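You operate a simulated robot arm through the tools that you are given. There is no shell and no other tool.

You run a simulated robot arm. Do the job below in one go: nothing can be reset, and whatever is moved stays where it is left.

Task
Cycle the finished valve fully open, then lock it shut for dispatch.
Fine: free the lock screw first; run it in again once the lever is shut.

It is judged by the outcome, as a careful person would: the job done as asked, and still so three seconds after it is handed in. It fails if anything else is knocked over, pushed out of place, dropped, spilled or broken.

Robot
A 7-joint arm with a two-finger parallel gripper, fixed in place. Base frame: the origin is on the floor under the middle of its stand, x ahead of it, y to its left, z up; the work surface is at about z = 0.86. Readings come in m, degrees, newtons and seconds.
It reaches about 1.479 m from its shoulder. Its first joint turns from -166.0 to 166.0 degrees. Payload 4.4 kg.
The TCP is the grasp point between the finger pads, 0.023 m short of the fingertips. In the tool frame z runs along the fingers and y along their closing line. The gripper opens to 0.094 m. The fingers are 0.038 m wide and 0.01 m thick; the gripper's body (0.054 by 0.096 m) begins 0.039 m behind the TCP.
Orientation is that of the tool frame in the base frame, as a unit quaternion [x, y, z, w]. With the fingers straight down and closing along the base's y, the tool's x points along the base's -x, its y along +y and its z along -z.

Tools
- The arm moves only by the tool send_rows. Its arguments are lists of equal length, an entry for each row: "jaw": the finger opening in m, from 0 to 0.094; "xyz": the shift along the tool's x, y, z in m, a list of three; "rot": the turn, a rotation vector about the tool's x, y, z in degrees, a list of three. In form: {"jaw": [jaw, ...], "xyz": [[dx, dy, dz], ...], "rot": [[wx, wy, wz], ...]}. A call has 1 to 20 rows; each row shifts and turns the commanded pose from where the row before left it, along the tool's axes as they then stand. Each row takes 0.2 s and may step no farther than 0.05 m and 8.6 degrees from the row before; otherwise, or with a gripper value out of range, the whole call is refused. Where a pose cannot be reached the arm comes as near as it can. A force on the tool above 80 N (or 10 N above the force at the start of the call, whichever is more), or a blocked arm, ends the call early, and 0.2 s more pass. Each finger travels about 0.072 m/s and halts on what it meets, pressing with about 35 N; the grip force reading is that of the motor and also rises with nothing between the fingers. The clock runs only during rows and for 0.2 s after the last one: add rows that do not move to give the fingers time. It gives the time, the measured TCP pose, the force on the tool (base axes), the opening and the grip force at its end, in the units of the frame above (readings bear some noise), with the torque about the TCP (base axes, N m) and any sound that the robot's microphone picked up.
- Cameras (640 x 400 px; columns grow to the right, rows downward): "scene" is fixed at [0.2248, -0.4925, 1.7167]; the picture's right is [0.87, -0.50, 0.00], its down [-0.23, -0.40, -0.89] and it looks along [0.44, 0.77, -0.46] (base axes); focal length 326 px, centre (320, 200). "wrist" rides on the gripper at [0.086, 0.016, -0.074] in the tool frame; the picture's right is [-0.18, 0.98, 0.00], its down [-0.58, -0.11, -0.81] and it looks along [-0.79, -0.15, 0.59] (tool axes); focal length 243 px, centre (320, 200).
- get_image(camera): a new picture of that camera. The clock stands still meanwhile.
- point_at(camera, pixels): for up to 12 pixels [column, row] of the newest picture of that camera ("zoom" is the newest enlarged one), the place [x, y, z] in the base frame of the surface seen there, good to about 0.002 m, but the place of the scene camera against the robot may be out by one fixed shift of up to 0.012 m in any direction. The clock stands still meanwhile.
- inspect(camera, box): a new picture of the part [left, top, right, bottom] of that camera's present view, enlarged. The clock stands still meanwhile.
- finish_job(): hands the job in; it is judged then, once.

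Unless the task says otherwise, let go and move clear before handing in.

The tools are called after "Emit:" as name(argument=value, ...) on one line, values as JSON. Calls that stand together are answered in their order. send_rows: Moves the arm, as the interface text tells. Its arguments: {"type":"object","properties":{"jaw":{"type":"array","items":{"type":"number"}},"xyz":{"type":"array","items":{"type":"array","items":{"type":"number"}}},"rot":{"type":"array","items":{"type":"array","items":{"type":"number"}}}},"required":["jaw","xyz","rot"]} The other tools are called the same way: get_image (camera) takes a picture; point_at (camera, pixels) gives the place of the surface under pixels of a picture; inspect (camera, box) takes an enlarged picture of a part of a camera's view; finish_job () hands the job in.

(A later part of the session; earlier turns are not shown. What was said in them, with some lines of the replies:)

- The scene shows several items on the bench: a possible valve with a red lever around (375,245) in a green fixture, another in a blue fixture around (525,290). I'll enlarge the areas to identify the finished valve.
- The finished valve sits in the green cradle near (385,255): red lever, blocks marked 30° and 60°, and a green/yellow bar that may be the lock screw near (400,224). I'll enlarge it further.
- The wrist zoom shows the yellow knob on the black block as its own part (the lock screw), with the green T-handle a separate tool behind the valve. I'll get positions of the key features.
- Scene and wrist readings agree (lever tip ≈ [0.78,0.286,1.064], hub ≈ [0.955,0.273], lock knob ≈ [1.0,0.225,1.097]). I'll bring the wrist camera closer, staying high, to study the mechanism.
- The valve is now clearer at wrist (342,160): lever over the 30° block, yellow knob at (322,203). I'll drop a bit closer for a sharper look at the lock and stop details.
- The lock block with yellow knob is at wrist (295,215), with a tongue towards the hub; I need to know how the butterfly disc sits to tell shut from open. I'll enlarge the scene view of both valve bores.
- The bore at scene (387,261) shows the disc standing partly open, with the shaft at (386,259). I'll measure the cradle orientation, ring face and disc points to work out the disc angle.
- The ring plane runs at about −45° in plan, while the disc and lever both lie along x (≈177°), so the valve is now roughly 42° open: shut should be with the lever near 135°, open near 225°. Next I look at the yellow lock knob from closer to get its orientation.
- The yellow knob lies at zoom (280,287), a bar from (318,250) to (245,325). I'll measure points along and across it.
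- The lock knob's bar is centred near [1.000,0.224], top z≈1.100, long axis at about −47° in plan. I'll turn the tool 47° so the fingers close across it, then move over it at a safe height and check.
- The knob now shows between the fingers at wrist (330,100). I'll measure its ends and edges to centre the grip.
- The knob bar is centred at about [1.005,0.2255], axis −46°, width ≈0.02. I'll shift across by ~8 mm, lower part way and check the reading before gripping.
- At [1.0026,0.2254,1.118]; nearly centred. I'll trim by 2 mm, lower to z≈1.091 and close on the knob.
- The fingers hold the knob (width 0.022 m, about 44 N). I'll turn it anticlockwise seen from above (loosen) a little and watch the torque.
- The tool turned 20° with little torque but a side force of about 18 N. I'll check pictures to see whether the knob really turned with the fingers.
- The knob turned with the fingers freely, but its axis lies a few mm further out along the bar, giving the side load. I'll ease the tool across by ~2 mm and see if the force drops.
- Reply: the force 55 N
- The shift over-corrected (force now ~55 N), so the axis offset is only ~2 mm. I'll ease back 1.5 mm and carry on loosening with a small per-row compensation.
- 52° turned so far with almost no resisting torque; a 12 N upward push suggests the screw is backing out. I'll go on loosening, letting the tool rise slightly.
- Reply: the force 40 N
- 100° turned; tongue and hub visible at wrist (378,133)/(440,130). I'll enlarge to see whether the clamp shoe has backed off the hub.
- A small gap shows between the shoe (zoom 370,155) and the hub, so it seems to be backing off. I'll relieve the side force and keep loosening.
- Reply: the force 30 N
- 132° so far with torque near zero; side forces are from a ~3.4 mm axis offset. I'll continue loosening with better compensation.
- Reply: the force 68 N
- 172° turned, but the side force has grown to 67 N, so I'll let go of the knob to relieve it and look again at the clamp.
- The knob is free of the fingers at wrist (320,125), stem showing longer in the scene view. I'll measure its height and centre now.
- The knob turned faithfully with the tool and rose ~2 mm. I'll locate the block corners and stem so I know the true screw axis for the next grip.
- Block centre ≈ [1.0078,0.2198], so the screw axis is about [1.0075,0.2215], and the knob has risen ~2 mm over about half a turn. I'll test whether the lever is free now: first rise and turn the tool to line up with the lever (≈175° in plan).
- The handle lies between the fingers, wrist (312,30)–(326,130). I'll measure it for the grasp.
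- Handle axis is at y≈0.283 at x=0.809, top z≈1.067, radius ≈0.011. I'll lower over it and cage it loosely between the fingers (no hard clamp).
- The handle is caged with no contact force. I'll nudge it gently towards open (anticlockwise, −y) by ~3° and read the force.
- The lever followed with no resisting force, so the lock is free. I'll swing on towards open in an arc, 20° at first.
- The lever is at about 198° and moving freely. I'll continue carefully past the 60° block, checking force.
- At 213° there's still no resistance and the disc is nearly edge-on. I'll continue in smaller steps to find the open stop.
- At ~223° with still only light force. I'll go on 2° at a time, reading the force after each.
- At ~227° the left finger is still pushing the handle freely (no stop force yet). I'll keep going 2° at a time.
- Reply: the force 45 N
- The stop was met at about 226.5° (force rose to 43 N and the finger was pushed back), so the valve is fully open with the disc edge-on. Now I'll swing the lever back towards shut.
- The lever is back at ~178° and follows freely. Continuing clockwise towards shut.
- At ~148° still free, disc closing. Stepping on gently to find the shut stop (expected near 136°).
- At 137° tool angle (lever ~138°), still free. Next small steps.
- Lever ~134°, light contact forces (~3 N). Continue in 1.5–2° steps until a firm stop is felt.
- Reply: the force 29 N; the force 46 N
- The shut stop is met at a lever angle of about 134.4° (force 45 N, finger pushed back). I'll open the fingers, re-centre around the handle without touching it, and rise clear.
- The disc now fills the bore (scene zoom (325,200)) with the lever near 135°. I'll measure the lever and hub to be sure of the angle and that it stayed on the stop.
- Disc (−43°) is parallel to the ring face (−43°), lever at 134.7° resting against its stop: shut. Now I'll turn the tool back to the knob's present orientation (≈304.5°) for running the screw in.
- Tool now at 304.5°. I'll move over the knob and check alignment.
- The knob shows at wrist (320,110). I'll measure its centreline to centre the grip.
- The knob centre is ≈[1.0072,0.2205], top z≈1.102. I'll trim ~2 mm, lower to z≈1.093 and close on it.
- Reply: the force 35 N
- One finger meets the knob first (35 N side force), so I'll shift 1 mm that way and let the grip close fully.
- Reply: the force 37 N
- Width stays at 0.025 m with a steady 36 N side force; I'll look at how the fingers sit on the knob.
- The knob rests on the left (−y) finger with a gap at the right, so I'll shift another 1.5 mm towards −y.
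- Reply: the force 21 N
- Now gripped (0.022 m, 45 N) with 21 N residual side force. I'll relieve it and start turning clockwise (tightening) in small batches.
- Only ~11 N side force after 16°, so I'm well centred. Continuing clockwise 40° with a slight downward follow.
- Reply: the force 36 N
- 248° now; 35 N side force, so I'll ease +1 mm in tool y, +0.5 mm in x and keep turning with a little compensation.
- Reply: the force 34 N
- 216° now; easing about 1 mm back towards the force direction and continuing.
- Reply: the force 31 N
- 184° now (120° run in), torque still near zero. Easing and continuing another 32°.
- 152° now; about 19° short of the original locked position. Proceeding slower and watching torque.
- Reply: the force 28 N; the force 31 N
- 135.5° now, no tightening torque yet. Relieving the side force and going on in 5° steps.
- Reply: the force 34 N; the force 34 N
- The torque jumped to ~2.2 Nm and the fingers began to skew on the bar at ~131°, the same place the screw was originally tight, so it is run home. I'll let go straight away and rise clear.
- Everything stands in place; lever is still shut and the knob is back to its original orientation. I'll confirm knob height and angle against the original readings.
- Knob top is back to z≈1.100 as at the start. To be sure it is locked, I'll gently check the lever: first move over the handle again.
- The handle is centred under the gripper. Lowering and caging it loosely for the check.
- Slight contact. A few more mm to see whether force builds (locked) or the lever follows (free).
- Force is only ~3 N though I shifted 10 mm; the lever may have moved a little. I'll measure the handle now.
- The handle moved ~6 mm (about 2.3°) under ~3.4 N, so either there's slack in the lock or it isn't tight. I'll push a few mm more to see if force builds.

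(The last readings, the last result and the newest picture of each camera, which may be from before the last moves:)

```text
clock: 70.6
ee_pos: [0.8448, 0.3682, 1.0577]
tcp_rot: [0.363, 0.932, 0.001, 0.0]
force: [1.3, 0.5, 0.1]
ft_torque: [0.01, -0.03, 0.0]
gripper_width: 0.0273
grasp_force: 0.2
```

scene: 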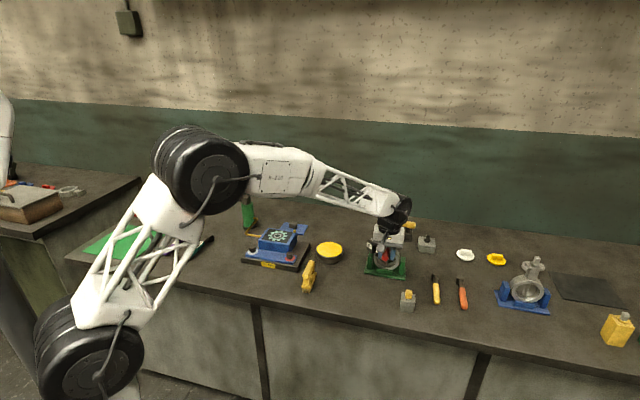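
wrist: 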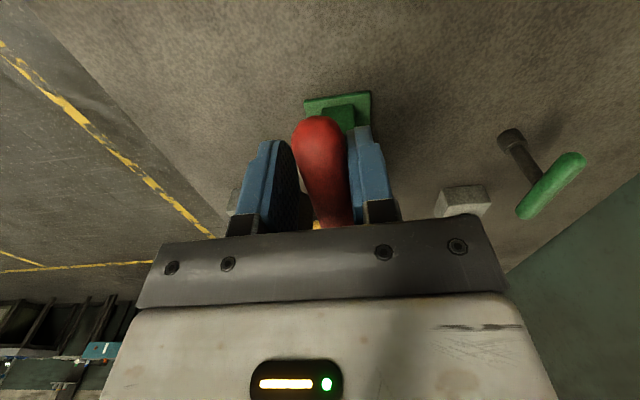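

The force bled off while the lever crept, so the screw adds drag but I need to know if it is truly home. I'll compare the knob with the identical scene crop taken at the start.

Emit:
inspect(camera="scene", box=[375, 210, 423, 240])

Emit:
get_image(camera="wrist")

Emit:
point_at(camera="wrist", pixels=[[318, 130], [321, 150], [325, 180], [332, 215]])

```text
13.33 times, centred on (399, 225) of scene
```

zoom: 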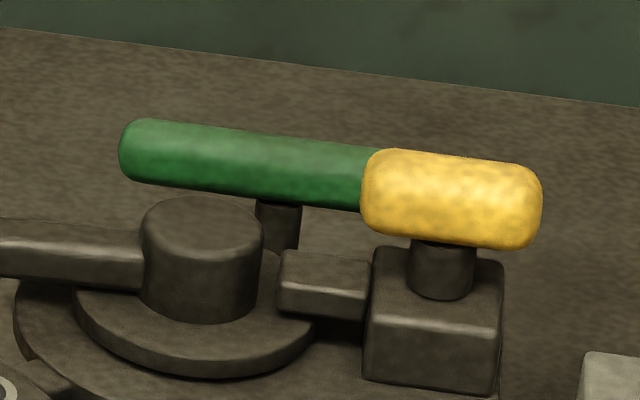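

```text
taken
```

wrist: 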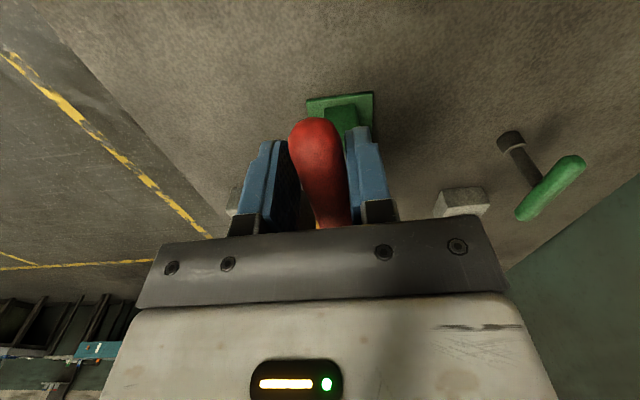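

```text
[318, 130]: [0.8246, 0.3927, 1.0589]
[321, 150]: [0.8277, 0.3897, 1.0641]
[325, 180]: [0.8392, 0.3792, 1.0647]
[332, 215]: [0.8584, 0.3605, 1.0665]
```

The knob crop is identical to the start, so the screw is home at its stop, but my test push crept the lever ~4° off shut. I'll do it properly again: release the lever, loosen the screw, shut the lever and run the screw in, with no test push afterwards.

Emit:
send_rows(jaw=[0.06, 0.06, 0.06, 0.06, 0.06, 0.06], xyz=[[0, 0, 0], [0, 0.002, 0], [0, 0, 0], [0, 0, -0.03], [0, 0, -0.04], [0, 0, -0.036]], rot=[[0, 0, 0], [0, 0, 0], [0, 0, 0], [0, 0, 0], [0, 0, 0], [0, 0, 3.9]])

Emit:
send_rows(jaw=[0.06, 0.06, 0.06, 0.06, 0.06, 0.06, 0.06], xyz=[[-0.0434, 0.0031, 0], [-0.0434, 0.0031, 0], [-0.0434, 0.0031, 0], [-0.0434, 0.0031, 0], [-0.0434, 0.0031, 0], [0, 0, 0.02], [0, 0, 0]], rot=[[0, 0, 0], [0, 0, 0], [0, 0, 0], [0, 0, 0], [0, 0, 0], [0, 0, 0], [0, 0, 0]])

Emit:
get_image(camera="wrist")

```text
clock: 72.0
ee_pos: [0.8492, 0.371, 1.1606]
tcp_rot: [0.395, 0.919, 0.0, 0.0]
force: [-0.1, 0.0, -0.3]
ft_torque: [0.01, 0.0, 0.03]
gripper_width: 0.0597
grasp_force: 0.0
```

```text
clock: 73.6
ee_pos: [1.0085, 0.222, 1.1441]
tcp_rot: [0.395, 0.919, -0.001, -0.001]
force: [-0.4, -0.1, -0.1]
ft_torque: [-0.01, 0.02, 0.01]
gripper_width: 0.06
grasp_force: 0.1
```

```text
taken
```

wrist: 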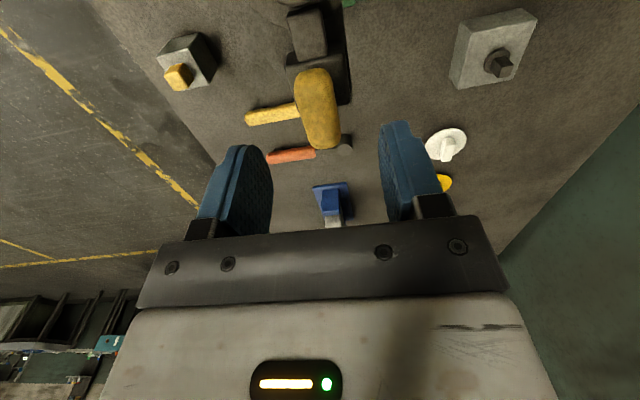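

Well aligned over the knob (wrist (318,110)). Lowering and gripping to loosen again.

Emit:
send_rows(jaw=[0.06, 0.06, 0.06, 0.06, 0.04, 0.02, 0.01, 0.01, 0.01], xyz=[[0, 0.0006, 0], [0, 0, 0.02], [0, 0, 0.02], [0, 0, 0.0126], [0, 0, 0], [0, 0, 0], [0, 0, 0], [0, 0, 0], [0, 0, 0]], rot=[[0, 0, 0], [0, 0, 0], [0, 0, 0], [0, 0, 0], [0, 0, 0], [0, 0, 0], [0, 0, 0], [0, 0, 0], [0, 0, 0]])

```text
clock: 75.6
ee_pos: [1.007, 0.2235, 1.0915]
tcp_rot: [0.395, 0.919, 0.0, 0.001]
force: [-9.8, -3.4, -0.8]
ft_torque: [-0.29, -0.24, 1.37]
gripper_width: 0.0217
grasp_force: 45.9
```

Gripped (0.0217 m, small side force). Turning anticlockwise again in batches.

Emit:
send_rows(jaw=[0.01, 0.01, 0.01, 0.01, 0.01], xyz=[[0, -0.0003, 0], [0, 0, 0], [0, 0, -0.0001], [0, 0, -0.0001], [0, 0, 0]], rot=[[0, 0, -8], [0, 0, -8], [0, 0, -8], [0, 0, -8], [0, 0, 0]])

```text
clock: 76.8
ee_pos: [1.0082, 0.2237, 1.0902]
tcp_rot: [0.126, 0.992, 0.001, 0.0]
force: [-33.7, -9.9, 3.4]
ft_torque: [-0.03, 0.38, -0.01]
gripper_width: 0.0219
grasp_force: 45.3
```

165° now; easing about 1 mm along the side force and continuing.

Emit:
send_rows(jaw=[0.01, 0.01, 0.01, 0.01, 0.01, 0.01], xyz=[[0.0009, -0.0005, 0], [0, 0, -0.0001], [0, 0, -0.0001], [0, 0, -0.0001], [0, 0, -0.0001], [0, 0, 0]], rot=[[0, 0, 0], [0, 0, -8], [0, 0, -8], [0, 0, -8], [0, 0, -8], [0, 0, 0]])

```text
clock: 78.2
ee_pos: [1.0078, 0.2225, 1.0915]
tcp_rot: [-0.153, 0.988, 0.0, 0.001]
force: [35.3, -11.4, 1.6]
ft_torque: [0.04, -0.31, -0.01]
gripper_width: 0.0219
grasp_force: 45.3
```

197.6° now; correct and continue.

Emit:
send_rows(jaw=[0.01, 0.01, 0.01, 0.01, 0.01, 0.01], xyz=[[-0.0009, -0.0006, 0], [0, -0.0001, -0.0001], [0, -0.0001, -0.0001], [0, -0.0001, -0.0001], [0, -0.0001, -0.0001], [0, 0, 0]], rot=[[0, 0, 0], [0, 0, -8], [0, 0, -8], [0, 0, -8], [0, 0, -8], [0, 0, 0]])

```text
clock: 79.6
ee_pos: [1.0078, 0.2236, 1.0904]
tcp_rot: [-0.419, 0.908, -0.001, 0.0]
force: [-13.8, -14.6, 2.3]
ft_torque: [-0.75, 0.63, 0.02]
gripper_width: 0.0219
grasp_force: 45.2
```

229.5° now, side force small. Continuing.

Emit:
send_rows(jaw=[0.01, 0.01, 0.01, 0.01, 0.01, 0.01], xyz=[[0.0005, 0, 0], [0, -0.0001, -0.0001], [0, -0.0001, -0.0001], [0, -0.0001, -0.0001], [0, -0.0001, -0.0001], [0, 0, 0]], rot=[[0, 0, 0], [0, 0, -8], [0, 0, -8], [0, 0, -8], [0, 0, -8], [0, 0, 0]])

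```text
clock: 81.0
ee_pos: [1.008, 0.2222, 1.092]
tcp_rot: [-0.654, 0.757, 0.001, -0.001]
force: [9.1, 29.3, -4.8]
ft_torque: [0.19, -0.05, 0.01]
gripper_width: 0.0218
grasp_force: 45.8
```

261.7° now. One more batch to ~294°, then release.

Emit:
send_rows(jaw=[0.01, 0.01, 0.01, 0.01, 0.01, 0.01, 0.01], xyz=[[-0.0008, -0.0001, 0], [0, -0.0001, -0.0001], [0, -0.0001, -0.0001], [0, -0.0001, -0.0001], [0, -0.0001, -0.0001], [0, -0.0001, 0], [0, 0, 0]], rot=[[0, 0, 0], [0, 0, -8], [0, 0, -8], [0, 0, -8], [0, 0, -8], [0, 0, -8], [0, 0, 0]])

```text
clock: 82.2
ee_pos: [1.0093, 0.2229, 1.0929]
tcp_rot: [0.825, -0.565, -0.001, 0.001]
force: [-30.6, -1.8, 5.1]
ft_torque: [-0.34, -0.16, 0.01]
gripper_width: 0.0218
grasp_force: 45.4
stopped in row 5: the force on the tool passed its limit at 81 N (the readings are from after the stop); the commanded pose is now the measured one
```

The side load tripped the limit at 291°, about 158° loosened — enough to match the free state closely. I'll release the knob and rise.

Emit:
send_rows(jaw=[0.06, 0.06, 0.06, 0.06, 0.06, 0.06], xyz=[[0, 0, 0], [0, 0, 0], [0, 0, -0.01], [0, 0, -0.02], [0, 0, -0.02], [0, 0, -0.02]], rot=[[0, 0, 0], [0, 0, 0], [0, 0, 0], [0, 0, 0], [0, 0, 0], [0, 0, 0]])

Emit:
get_image(camera="wrist")

Emit:
inspect(camera="scene", box=[375, 210, 423, 240])

```text
clock: 83.6
ee_pos: [1.0089, 0.2241, 1.1616]
tcp_rot: [0.825, -0.565, -0.001, 0.002]
force: [0.1, -0.2, -0.2]
ft_torque: [-0.03, -0.01, 0.0]
gripper_width: 0.0602
grasp_force: 0.1
```

```text
taken
```

wrist: 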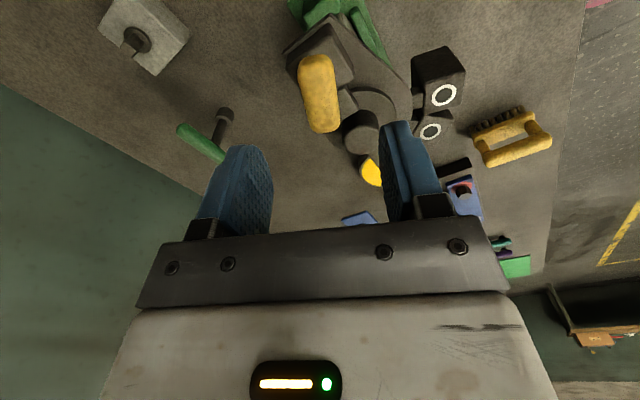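

```text
13.33 times, centred on (399, 225) of scene
```

zoom: 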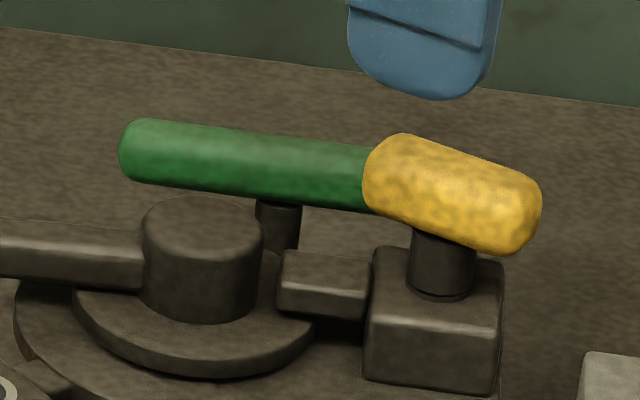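

The screw is loose again (knob raised and turned in the crop). Now back to the lever: rotate the tool to ~138° and move over the handle.

Emit:
send_rows(jaw=[0.06, 0.06, 0.06, 0.06, 0.06, 0.06, 0.06, 0.06, 0.06, 0.06, 0.06, 0.06, 0.06, 0.06, 0.06, 0.06, 0.06, 0.06], xyz=[[0, 0, 0], [0, 0, 0], [0, 0, 0], [0, 0, 0], [0, 0, 0], [0, 0, 0], [0, 0, 0], [0, 0, 0], [0, 0, 0], [0, 0, 0], [0, 0, 0], [0, 0, 0], [0, 0, 0], [0, 0, 0], [0, 0, 0], [0, 0, 0], [0, 0, 0], [0, 0, 0]], rot=[[0, 0, 8.5], [0, 0, 8.5], [0, 0, 8.5], [0, 0, 8.5], [0, 0, 8.5], [0, 0, 8.5], [0, 0, 8.5], [0, 0, 8.5], [0, 0, 8.5], [0, 0, 8.5], [0, 0, 8.5], [0, 0, 8.5], [0, 0, 8.5], [0, 0, 8.5], [0, 0, 8.5], [0, 0, 8.5], [0, 0, 8.5], [0, 0, 8.5]])

Emit:
send_rows(jaw=[0.05, 0.05, 0.05, 0.05, 0.05, 0.05], xyz=[[0.0438, 0.0002, 0], [0.0438, 0.0002, 0], [0.0438, 0.0002, 0], [0.0438, 0.0002, 0], [0.0438, 0.0002, 0], [0, 0, 0]], rot=[[0, 0, 0], [0, 0, 0], [0, 0, 0], [0, 0, 0], [0, 0, 0], [0, 0, 0]])

Emit:
get_image(camera="wrist")

Emit:
point_at(camera="wrist", pixels=[[311, 40], [317, 70], [323, 100]])

```text
clock: 87.4
ee_pos: [1.0084, 0.2223, 1.1608]
tcp_rot: [0.357, 0.934, -0.001, -0.001]
force: [-0.1, 0.3, -0.1]
ft_torque: [0.0, 0.02, -0.02]
gripper_width: 0.06
grasp_force: 0.0
```

```text
clock: 88.8
ee_pos: [0.8462, 0.3686, 1.1642]
tcp_rot: [0.357, 0.934, -0.001, -0.002]
force: [0.7, 0.5, 0.2]
ft_torque: [-0.05, 0.02, -0.01]
gripper_width: 0.0498
grasp_force: 0.1
```

```text
taken
```

wrist: 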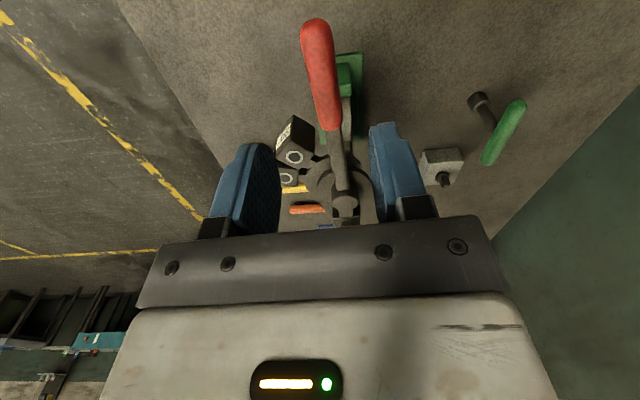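

```text
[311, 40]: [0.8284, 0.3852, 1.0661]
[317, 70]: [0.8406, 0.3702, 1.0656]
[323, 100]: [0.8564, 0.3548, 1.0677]
```

Handle centred (columns 302–333 at row 40). Lowering and caging, then pressing it to the shut stop.

Emit:
send_rows(jaw=[0.05, 0.05, 0.05, 0.05, 0.05, 0.03, 0.027, 0.027], xyz=[[0, 0, 0.025], [0, 0, 0.025], [0, 0, 0.025], [0, 0, 0.02], [0, 0, 0.012], [0, 0, 0], [0, 0, 0], [0, 0, 0]], rot=[[0, 0, 0], [0, 0, 0], [0, 0, 0], [0, 0, 0], [0, 0, 0], [0, 0, 0], [0, 0, 0], [0, 0, 0]])

Emit:
send_rows(jaw=[0.027, 0.027, 0.027, 0.027], xyz=[[-0.0001, 0.0052, 0], [-0.0001, 0.0052, 0], [-0.0001, 0.0052, 0], [0, 0, 0]], rot=[[0, 0, 2], [0, 0, 2], [0, 0, 1], [0, 0, 0]])

```text
clock: 90.6
ee_pos: [0.8458, 0.3689, 1.0555]
tcp_rot: [0.357, 0.934, -0.001, -0.001]
force: [-0.5, 0.1, -0.1]
ft_torque: [-0.03, 0.0, -0.01]
gripper_width: 0.0269
grasp_force: 0.1
```

```text
clock: 91.6
ee_pos: [0.8576, 0.3793, 1.0551]
tcp_rot: [0.397, 0.918, -0.001, -0.001]
force: [-9.3, -9.3, 2.2]
ft_torque: [0.15, 0.08, 0.27]
gripper_width: 0.0326
grasp_force: 6.5
```

Force is building against the shut stop (13 N). I'll press a little more to seat it fully and hold.

Emit:
send_rows(jaw=[0.027, 0.027, 0.027, 0.027], xyz=[[0, 0.004, 0], [0, 0.002, 0], [0, 0, 0], [0, 0, 0]], rot=[[0, 0, 1], [0, 0, 0], [0, 0, 0], [0, 0, 0]])

```text
clock: 92.6
ee_pos: [0.861, 0.3831, 1.0556]
tcp_rot: [0.405, 0.914, -0.001, -0.003]
force: [-19.3, -36.3, 3.7]
ft_torque: [0.04, 0.12, 1.04]
gripper_width: 0.0437
grasp_force: 18.8
```

Steady 41 N with no creep: the lever is hard on the shut stop. Opening, re-centring and rising clear.

Emit:
send_rows(jaw=[0.06, 0.06, 0.06, 0.06, 0.06, 0.06, 0.06], xyz=[[0, -0.004, 0], [0, -0.004, 0], [0, -0.003, 0], [0, 0, 0], [0, 0, -0.03], [0, 0, -0.04], [0, 0, -0.036]], rot=[[0, 0, 0], [0, 0, 0], [0, 0, 0], [0, 0, 0], [0, 0, 0], [0, 0, 0], [0, 0, 0]])

Emit:
get_image(camera="wrist")

Emit:
inspect(camera="scene", box=[340, 200, 436, 290])

Emit:
point_at(camera="zoom", pixels=[[150, 105], [195, 112], [230, 118], [260, 122], [290, 126]])

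```text
clock: 94.2
ee_pos: [0.8551, 0.3757, 1.1598]
tcp_rot: [0.405, 0.914, 0.0, -0.001]
force: [1.0, 0.1, 0.0]
ft_torque: [0.02, 0.0, -0.01]
gripper_width: 0.06
grasp_force: 0.1
```

```text
taken
```

wrist: 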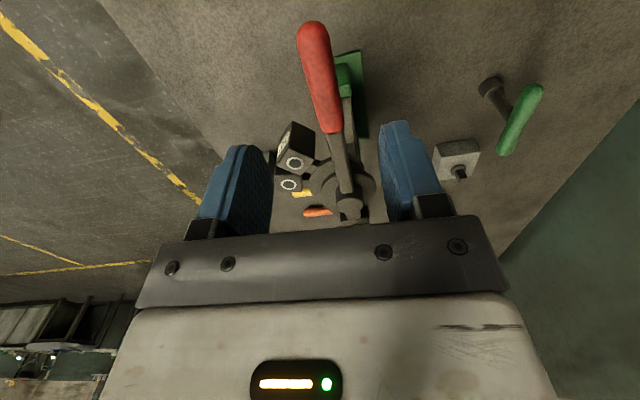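

```text
4.44 times, centred on (388, 245) of scene
```

zoom: 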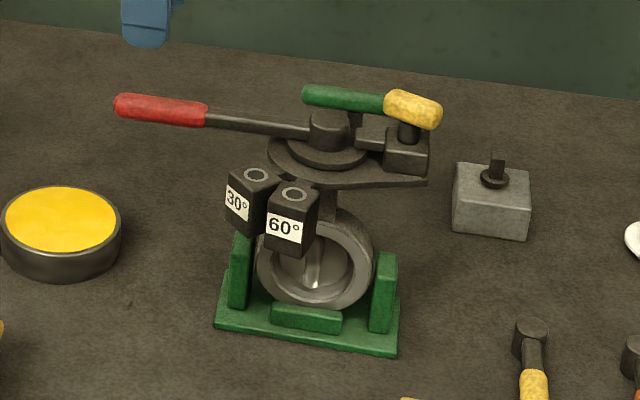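

```text
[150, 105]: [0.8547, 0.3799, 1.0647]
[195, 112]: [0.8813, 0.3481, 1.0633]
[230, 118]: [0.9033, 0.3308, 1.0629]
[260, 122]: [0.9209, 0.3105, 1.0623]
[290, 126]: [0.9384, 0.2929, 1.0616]
```

Lever matches the earlier shut view exactly (tip at zoom (115,105)). Now rotate the tool back to the knob's angle (~291°) and go to it.

Emit:
send_rows(jaw=[0.06, 0.06, 0.06, 0.06, 0.06, 0.06, 0.06, 0.06, 0.06, 0.06, 0.06, 0.06, 0.06, 0.06, 0.06, 0.06, 0.06, 0.06, 0.06, 0.06], xyz=[[0, 0, 0], [0, 0, 0], [0, 0, 0], [0, 0, 0], [0, 0, 0], [0, 0, 0], [0, 0, 0], [0, 0, 0], [0, 0, 0], [0, 0, 0], [0, 0, 0], [0, 0, 0], [0, 0, 0], [0, 0, 0], [0, 0, 0], [0, 0, 0], [0, 0, 0], [0, 0, 0], [0, 0, 0], [0, 0, 0]], rot=[[0, 0, -8.37], [0, 0, -8.37], [0, 0, -8.37], [0, 0, -8.37], [0, 0, -8.37], [0, 0, -8.37], [0, 0, -8.37], [0, 0, -8.37], [0, 0, -8.37], [0, 0, -8.37], [0, 0, -8.37], [0, 0, -8.37], [0, 0, -8.37], [0, 0, -8.37], [0, 0, -8.37], [0, 0, -8.37], [0, 0, -8.37], [0, 0, -8.37], [0, 0, -8.37], [0, 0, 0]])

Emit:
send_rows(jaw=[0.06, 0.06, 0.06, 0.06, 0.06, 0.06, 0.06], xyz=[[0.0396, -0.0175, 0], [0.0396, -0.0175, 0], [0.0396, -0.0175, 0], [0.0396, -0.0175, 0], [0.0396, -0.0175, 0], [0, 0, 0.02], [0, 0, 0]], rot=[[0, 0, 0], [0, 0, 0], [0, 0, 0], [0, 0, 0], [0, 0, 0], [0, 0, 0], [0, 0, 0]])

Emit:
get_image(camera="wrist")

```text
clock: 98.4
ee_pos: [0.8532, 0.3777, 1.1607]
tcp_rot: [0.825, -0.565, -0.001, 0.002]
force: [-0.3, 0.3, 0.2]
ft_torque: [0.02, 0.0, -0.04]
gripper_width: 0.0602
grasp_force: 0.0
```

```text
clock: 100.0
ee_pos: [1.0069, 0.2232, 1.1415]
tcp_rot: [0.825, -0.565, -0.001, 0.001]
force: [-0.8, -0.2, -0.7]
ft_torque: [-0.02, 0.02, -0.01]
gripper_width: 0.0601
grasp_force: 0.1
```

```text
taken
```

wrist: 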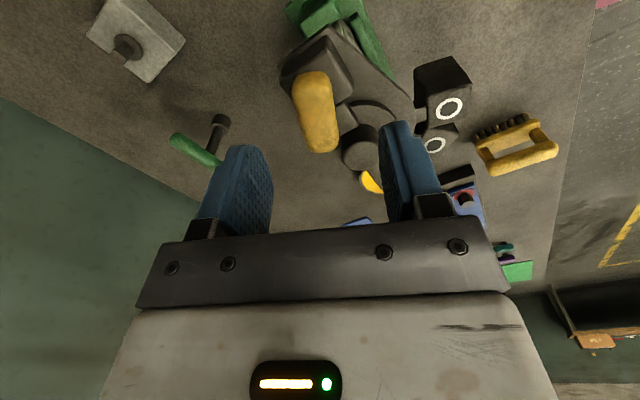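

Knob mid-column at row 117 is ≈318 versus 320 for the tool axis, so a ~1.2 mm shift in −y centres it. Lowering and gripping.

Emit:
send_rows(jaw=[0.06, 0.06, 0.06, 0.06, 0.04, 0.02, 0.01, 0.01, 0.01], xyz=[[0.0006, -0.0014, 0], [0, 0, 0.02], [0, 0, 0.02], [0, 0, 0.0085], [0, 0, 0], [0, 0, 0], [0, 0, 0], [0, 0, 0], [0, 0, 0]], rot=[[0, 0, 0], [0, 0, 0], [0, 0, 0], [0, 0, 0], [0, 0, 0], [0, 0, 0], [0, 0, 0], [0, 0, 0], [0, 0, 0]])

```text
clock: 102.0
ee_pos: [1.0075, 0.2222, 1.0922]
tcp_rot: [0.825, -0.565, -0.001, 0.002]
force: [-44.6, -12.0, 0.5]
ft_torque: [0.0, 0.04, -0.02]
gripper_width: 0.0218
grasp_force: 45.2
```

Gripped, but 46 N sideways, so I'll ease 1.2 mm back and begin tightening clockwise in batches.

Emit:
send_rows(jaw=[0.01, 0.01], xyz=[[0, 0.0012, 0], [0, 0, 0]], rot=[[0, 0, 0], [0, 0, 0]])

Emit:
send_rows(jaw=[0.01, 0.01, 0.01, 0.01], xyz=[[0, 0, 0], [0, 0, 0], [0, 0, 0.0001], [0, 0, 0]], rot=[[0, 0, 7], [0, 0, 7], [0, 0, 7], [0, 0, 0]])

```text
clock: 102.6
ee_pos: [1.0078, 0.2237, 1.0932]
tcp_rot: [0.825, -0.565, -0.002, 0.0]
force: [-19.0, -6.5, -1.9]
ft_torque: [0.83, 0.21, 0.01]
gripper_width: 0.0217
grasp_force: 45.4
```

```text
clock: 103.6
ee_pos: [1.0071, 0.2238, 1.093]
tcp_rot: [0.707, -0.707, 0.0, 0.001]
force: [28.0, -7.7, -1.0]
ft_torque: [0.21, -0.34, 0.01]
gripper_width: 0.0218
grasp_force: 44.9
```

270° now. Correct ~1 mm and continue clockwise.

Emit:
send_rows(jaw=[0.01, 0.01, 0.01, 0.01, 0.01, 0.01], xyz=[[0.0002, -0.0008, 0], [0, 0, 0.0001], [0, 0, 0.0001], [0, 0, 0.0001], [0, 0, 0.0001], [0, 0, 0]], rot=[[0, 0, 0], [0, 0, 8], [0, 0, 8], [0, 0, 8], [0, 0, 8], [0, 0, 0]])

```text
clock: 105.0
ee_pos: [1.0074, 0.223, 1.0916]
tcp_rot: [-0.486, 0.874, 0.001, -0.001]
force: [12.6, -3.7, 14.4]
ft_torque: [0.19, -0.28, -0.01]
gripper_width: 0.0218
grasp_force: 45.3
```

238° now with light forces. Continuing.

Emit:
send_rows(jaw=[0.01, 0.01, 0.01, 0.01, 0.01, 0.01], xyz=[[0, -0.0003, -0.0002], [0, 0, 0], [0, 0, 0], [0, 0, 0.0001], [0, 0, 0.0001], [0, 0, 0]], rot=[[0, 0, 0], [0, 0, 8], [0, 0, 8], [0, 0, 8], [0, 0, 8], [0, 0, 0]])

```text
clock: 106.4
ee_pos: [1.0081, 0.2222, 1.0922]
tcp_rot: [-0.227, 0.974, 0.0, -0.001]
force: [18.7, -10.1, 15.6]
ft_torque: [-0.4, 0.49, 0.01]
gripper_width: 0.0217
grasp_force: 44.6
```

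206° now; small correction and continue.

Emit:
send_rows(jaw=[0.01, 0.01, 0.01, 0.01, 0.01, 0.01], xyz=[[-0.0004, -0.0005, -0.0003], [0, 0, 0.0001], [0, 0, 0.0001], [0, 0, 0.0001], [0, 0, 0.0001], [0, 0, 0]], rot=[[0, 0, 0], [0, 0, 8], [0, 0, 8], [0, 0, 8], [0, 0, 8], [0, 0, 0]])

```text
clock: 107.8
ee_pos: [1.0084, 0.2237, 1.0909]
tcp_rot: [0.052, 0.999, 0.0, -0.004]
force: [-29.9, -19.9, 9.9]
ft_torque: [-0.04, 0.19, 0.02]
gripper_width: 0.0217
grasp_force: 44.9
```

174° now; correct and go to ~150°.

Emit:
send_rows(jaw=[0.01, 0.01, 0.01, 0.01, 0.01], xyz=[[0.0009, -0.0007, -0.0001], [0, 0, 0.0001], [0, 0, 0.0001], [0, 0, 0.0001], [0, 0, 0]], rot=[[0, 0, 0], [0, 0, 8], [0, 0, 8], [0, 0, 8], [0, 0, 0]])

```text
clock: 109.0
ee_pos: [1.0074, 0.2227, 1.0906]
tcp_rot: [0.258, 0.966, -0.001, -0.001]
force: [11.5, 5.8, -0.6]
ft_torque: [-0.56, -1.34, -0.03]
gripper_width: 0.0218
grasp_force: 44.7
```

150° now, forces low. On to the tight point in smaller steps, watching torque.

Emit:
send_rows(jaw=[0.01, 0.01, 0.01], xyz=[[0, 0.0002, 0.0001], [0, 0.0002, 0.0001], [0, 0, 0]], rot=[[0, 0, 6], [0, 0, 6], [0, 0, 0]])

Emit:
send_rows(jaw=[0.01, 0.01], xyz=[[0, 0.0002, 0], [0, 0, 0]], rot=[[0, 0, 4], [0, 0, 0]])

Emit:
send_rows(jaw=[0.01, 0.01], xyz=[[0, 0, 0], [0, 0, 0]], rot=[[0, 0, 3], [0, 0, 0]])

```text
clock: 109.8
ee_pos: [1.0082, 0.2225, 1.0897]
tcp_rot: [0.358, 0.934, -0.001, -0.001]
force: [25.1, 3.0, 3.7]
ft_torque: [0.83, 0.6, -0.03]
gripper_width: 0.022
grasp_force: 44.5
```

```text
clock: 110.4
ee_pos: [1.0083, 0.2218, 1.0912]
tcp_rot: [0.389, 0.921, -0.001, -0.001]
force: [10.7, 0.0, 4.0]
ft_torque: [-0.54, -0.72, 0.75]
gripper_width: 0.0218
grasp_force: 45.7
```

```text
clock: 111.0
ee_pos: [1.0082, 0.223, 1.0914]
tcp_rot: [0.413, 0.911, -0.002, -0.001]
force: [2.8, 0.0, 4.2]
ft_torque: [0.06, -0.13, 1.99]
gripper_width: 0.0226
grasp_force: 44.8
```

Torque rises again to ~2 Nm at 131°: the screw is home. I'll press a few degrees more to nip it up, hold briefly, then release.

Emit:
send_rows(jaw=[0.01, 0.01, 0.01, 0.01], xyz=[[0, 0, 0], [0, 0, 0], [0, 0, 0], [0, 0, 0]], rot=[[0, 0, 3], [0, 0, 2], [0, 0, 0], [0, 0, 0]])

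Emit:
send_rows(jaw=[0.06, 0.06, 0.06, 0.06, 0.06, 0.06, 0.06], xyz=[[0, 0, 0], [0, 0, 0], [0, 0, -0.01], [0, 0, -0.02], [0, 0, -0.03], [0, 0, -0.03], [0, 0, 0]], rot=[[0, 0, 0], [0, 0, 0], [0, 0, 0], [0, 0, 0], [0, 0, 0], [0, 0, 0], [0, 0, 0]])

Emit:
inspect(camera="scene", box=[375, 210, 423, 240])

Emit:
inspect(camera="scene", box=[340, 200, 436, 290])

```text
clock: 112.0
ee_pos: [1.0071, 0.2215, 1.0912]
tcp_rot: [0.452, 0.892, -0.001, -0.001]
force: [2.9, -6.1, 5.0]
ft_torque: [0.03, -0.07, 2.14]
gripper_width: 0.0261
grasp_force: 45.2
```

```text
clock: 113.6
ee_pos: [1.0058, 0.2219, 1.1806]
tcp_rot: [0.453, 0.891, -0.001, -0.002]
force: [0.7, 1.2, -0.2]
ft_torque: [0.03, -0.01, 0.01]
gripper_width: 0.0599
grasp_force: 0.0
```

```text
13.33 times, centred on (399, 225) of scene
```

zoom: 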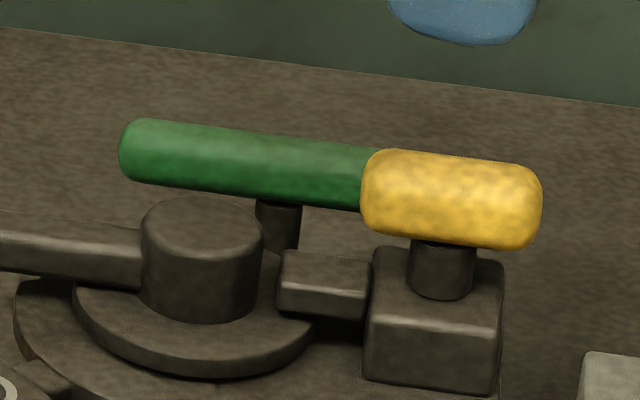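

```text
4.44 times, centred on (388, 245) of scene
```

zoom: 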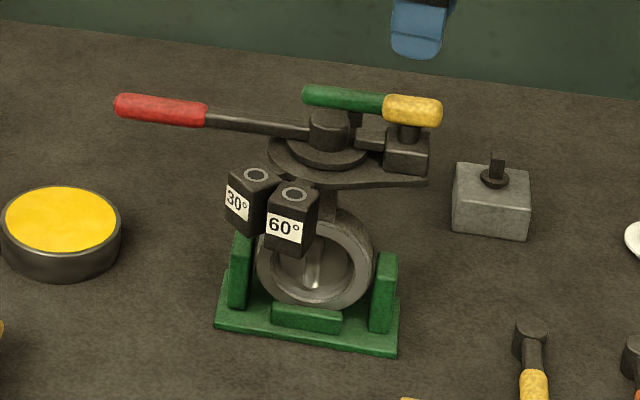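

The knob crop is identical to the original locked view and the lever is shut as before. I'll move the arm up and well clear, then take a last look.

Emit:
send_rows(jaw=[0.06, 0.06, 0.06, 0.06, 0.06, 0.06, 0.06, 0.06, 0.06, 0.06], xyz=[[0, 0, -0.04], [0, 0, -0.04], [0, 0, -0.04], [0.0236, -0.0322, 0], [0.0236, -0.0322, 0], [0.0236, -0.0322, 0], [0.0236, -0.0322, 0], [0.0236, -0.0322, 0], [0.0236, -0.0322, 0], [0, 0, 0]], rot=[[0, 0, 0], [0, 0, 0], [0, 0, 0], [0, 0, 0], [0, 0, 0], [0, 0, 0], [0, 0, 0], [0, 0, 0], [0, 0, 0], [0, 0, 0]])

Emit:
get_image(camera="scene")

Emit:
inspect(camera="scene", box=[340, 200, 436, 290])

Emit:
inspect(camera="scene", box=[362, 240, 410, 280])

```text
clock: 115.8
ee_pos: [0.7665, 0.2205, 1.3013]
tcp_rot: [0.452, 0.892, -0.002, -0.001]
force: [-0.4, -0.4, 0.9]
ft_torque: [-0.01, 0.01, -0.04]
gripper_width: 0.06
grasp_force: 0.0
```

```text
taken
```

scene: 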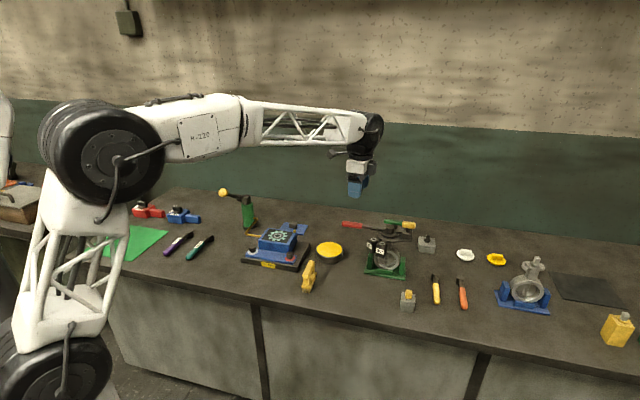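

```text
4.44 times, centred on (388, 245) of scene
```

zoom: 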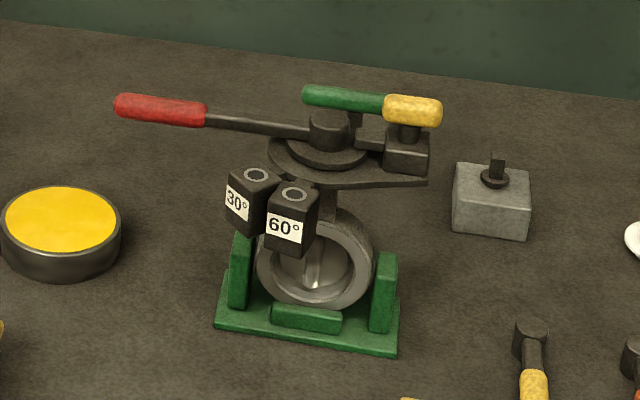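

```text
10.00 times, centred on (386, 260) of scene
```

zoom: 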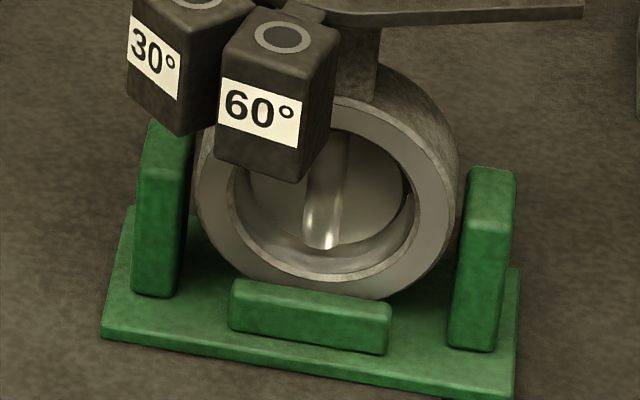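

The final views show the lever shut (scene (365,223)), the disc closed in its bore, the lock knob run home as at the start, and everything else in its place with the arm clear. Handing in.

Emit:
finish_job()

```text
The job is handed in.
```

The valve was cycled fully open and is now shut with the lock screw run home, but I'm not certain the lock holds the lever rigidly.

- **Opening:** I freed the lock screw by about half a turn. The lever then swung freely to its open stop at about 92° of travel, leaving the disc edge-on in the bore.
- **Shutting:** I brought the lever back to its shut stop, where it held steady at about 41 N. The disc was parallel to the ring face when measured at the first shutting, and the final view looks the same.
- **Locking:** I turned the screw in until it stopped at about 2.1 Nm. The knob looks exactly as it did at the start in the same camera view.

**Lock holding:** After the first tightening I pushed the lever lightly to test it. It crept about 4° open under 3–7 N, so the lock dragged on the lever but did not hold it still. I loosened the screw, shut the lever again and retightened to the same stop. I did not push-test it after that, because a test could move it again. The lock is as tight as I found it, but I never tested the lever with the screw in its original position, so I can't say whether that creep is normal.

While loosening the second time, the side load on the knob briefly tripped the 80 N limit. I saw no damage.

Nothing else on the bench appears to have moved, and the arm is clear.
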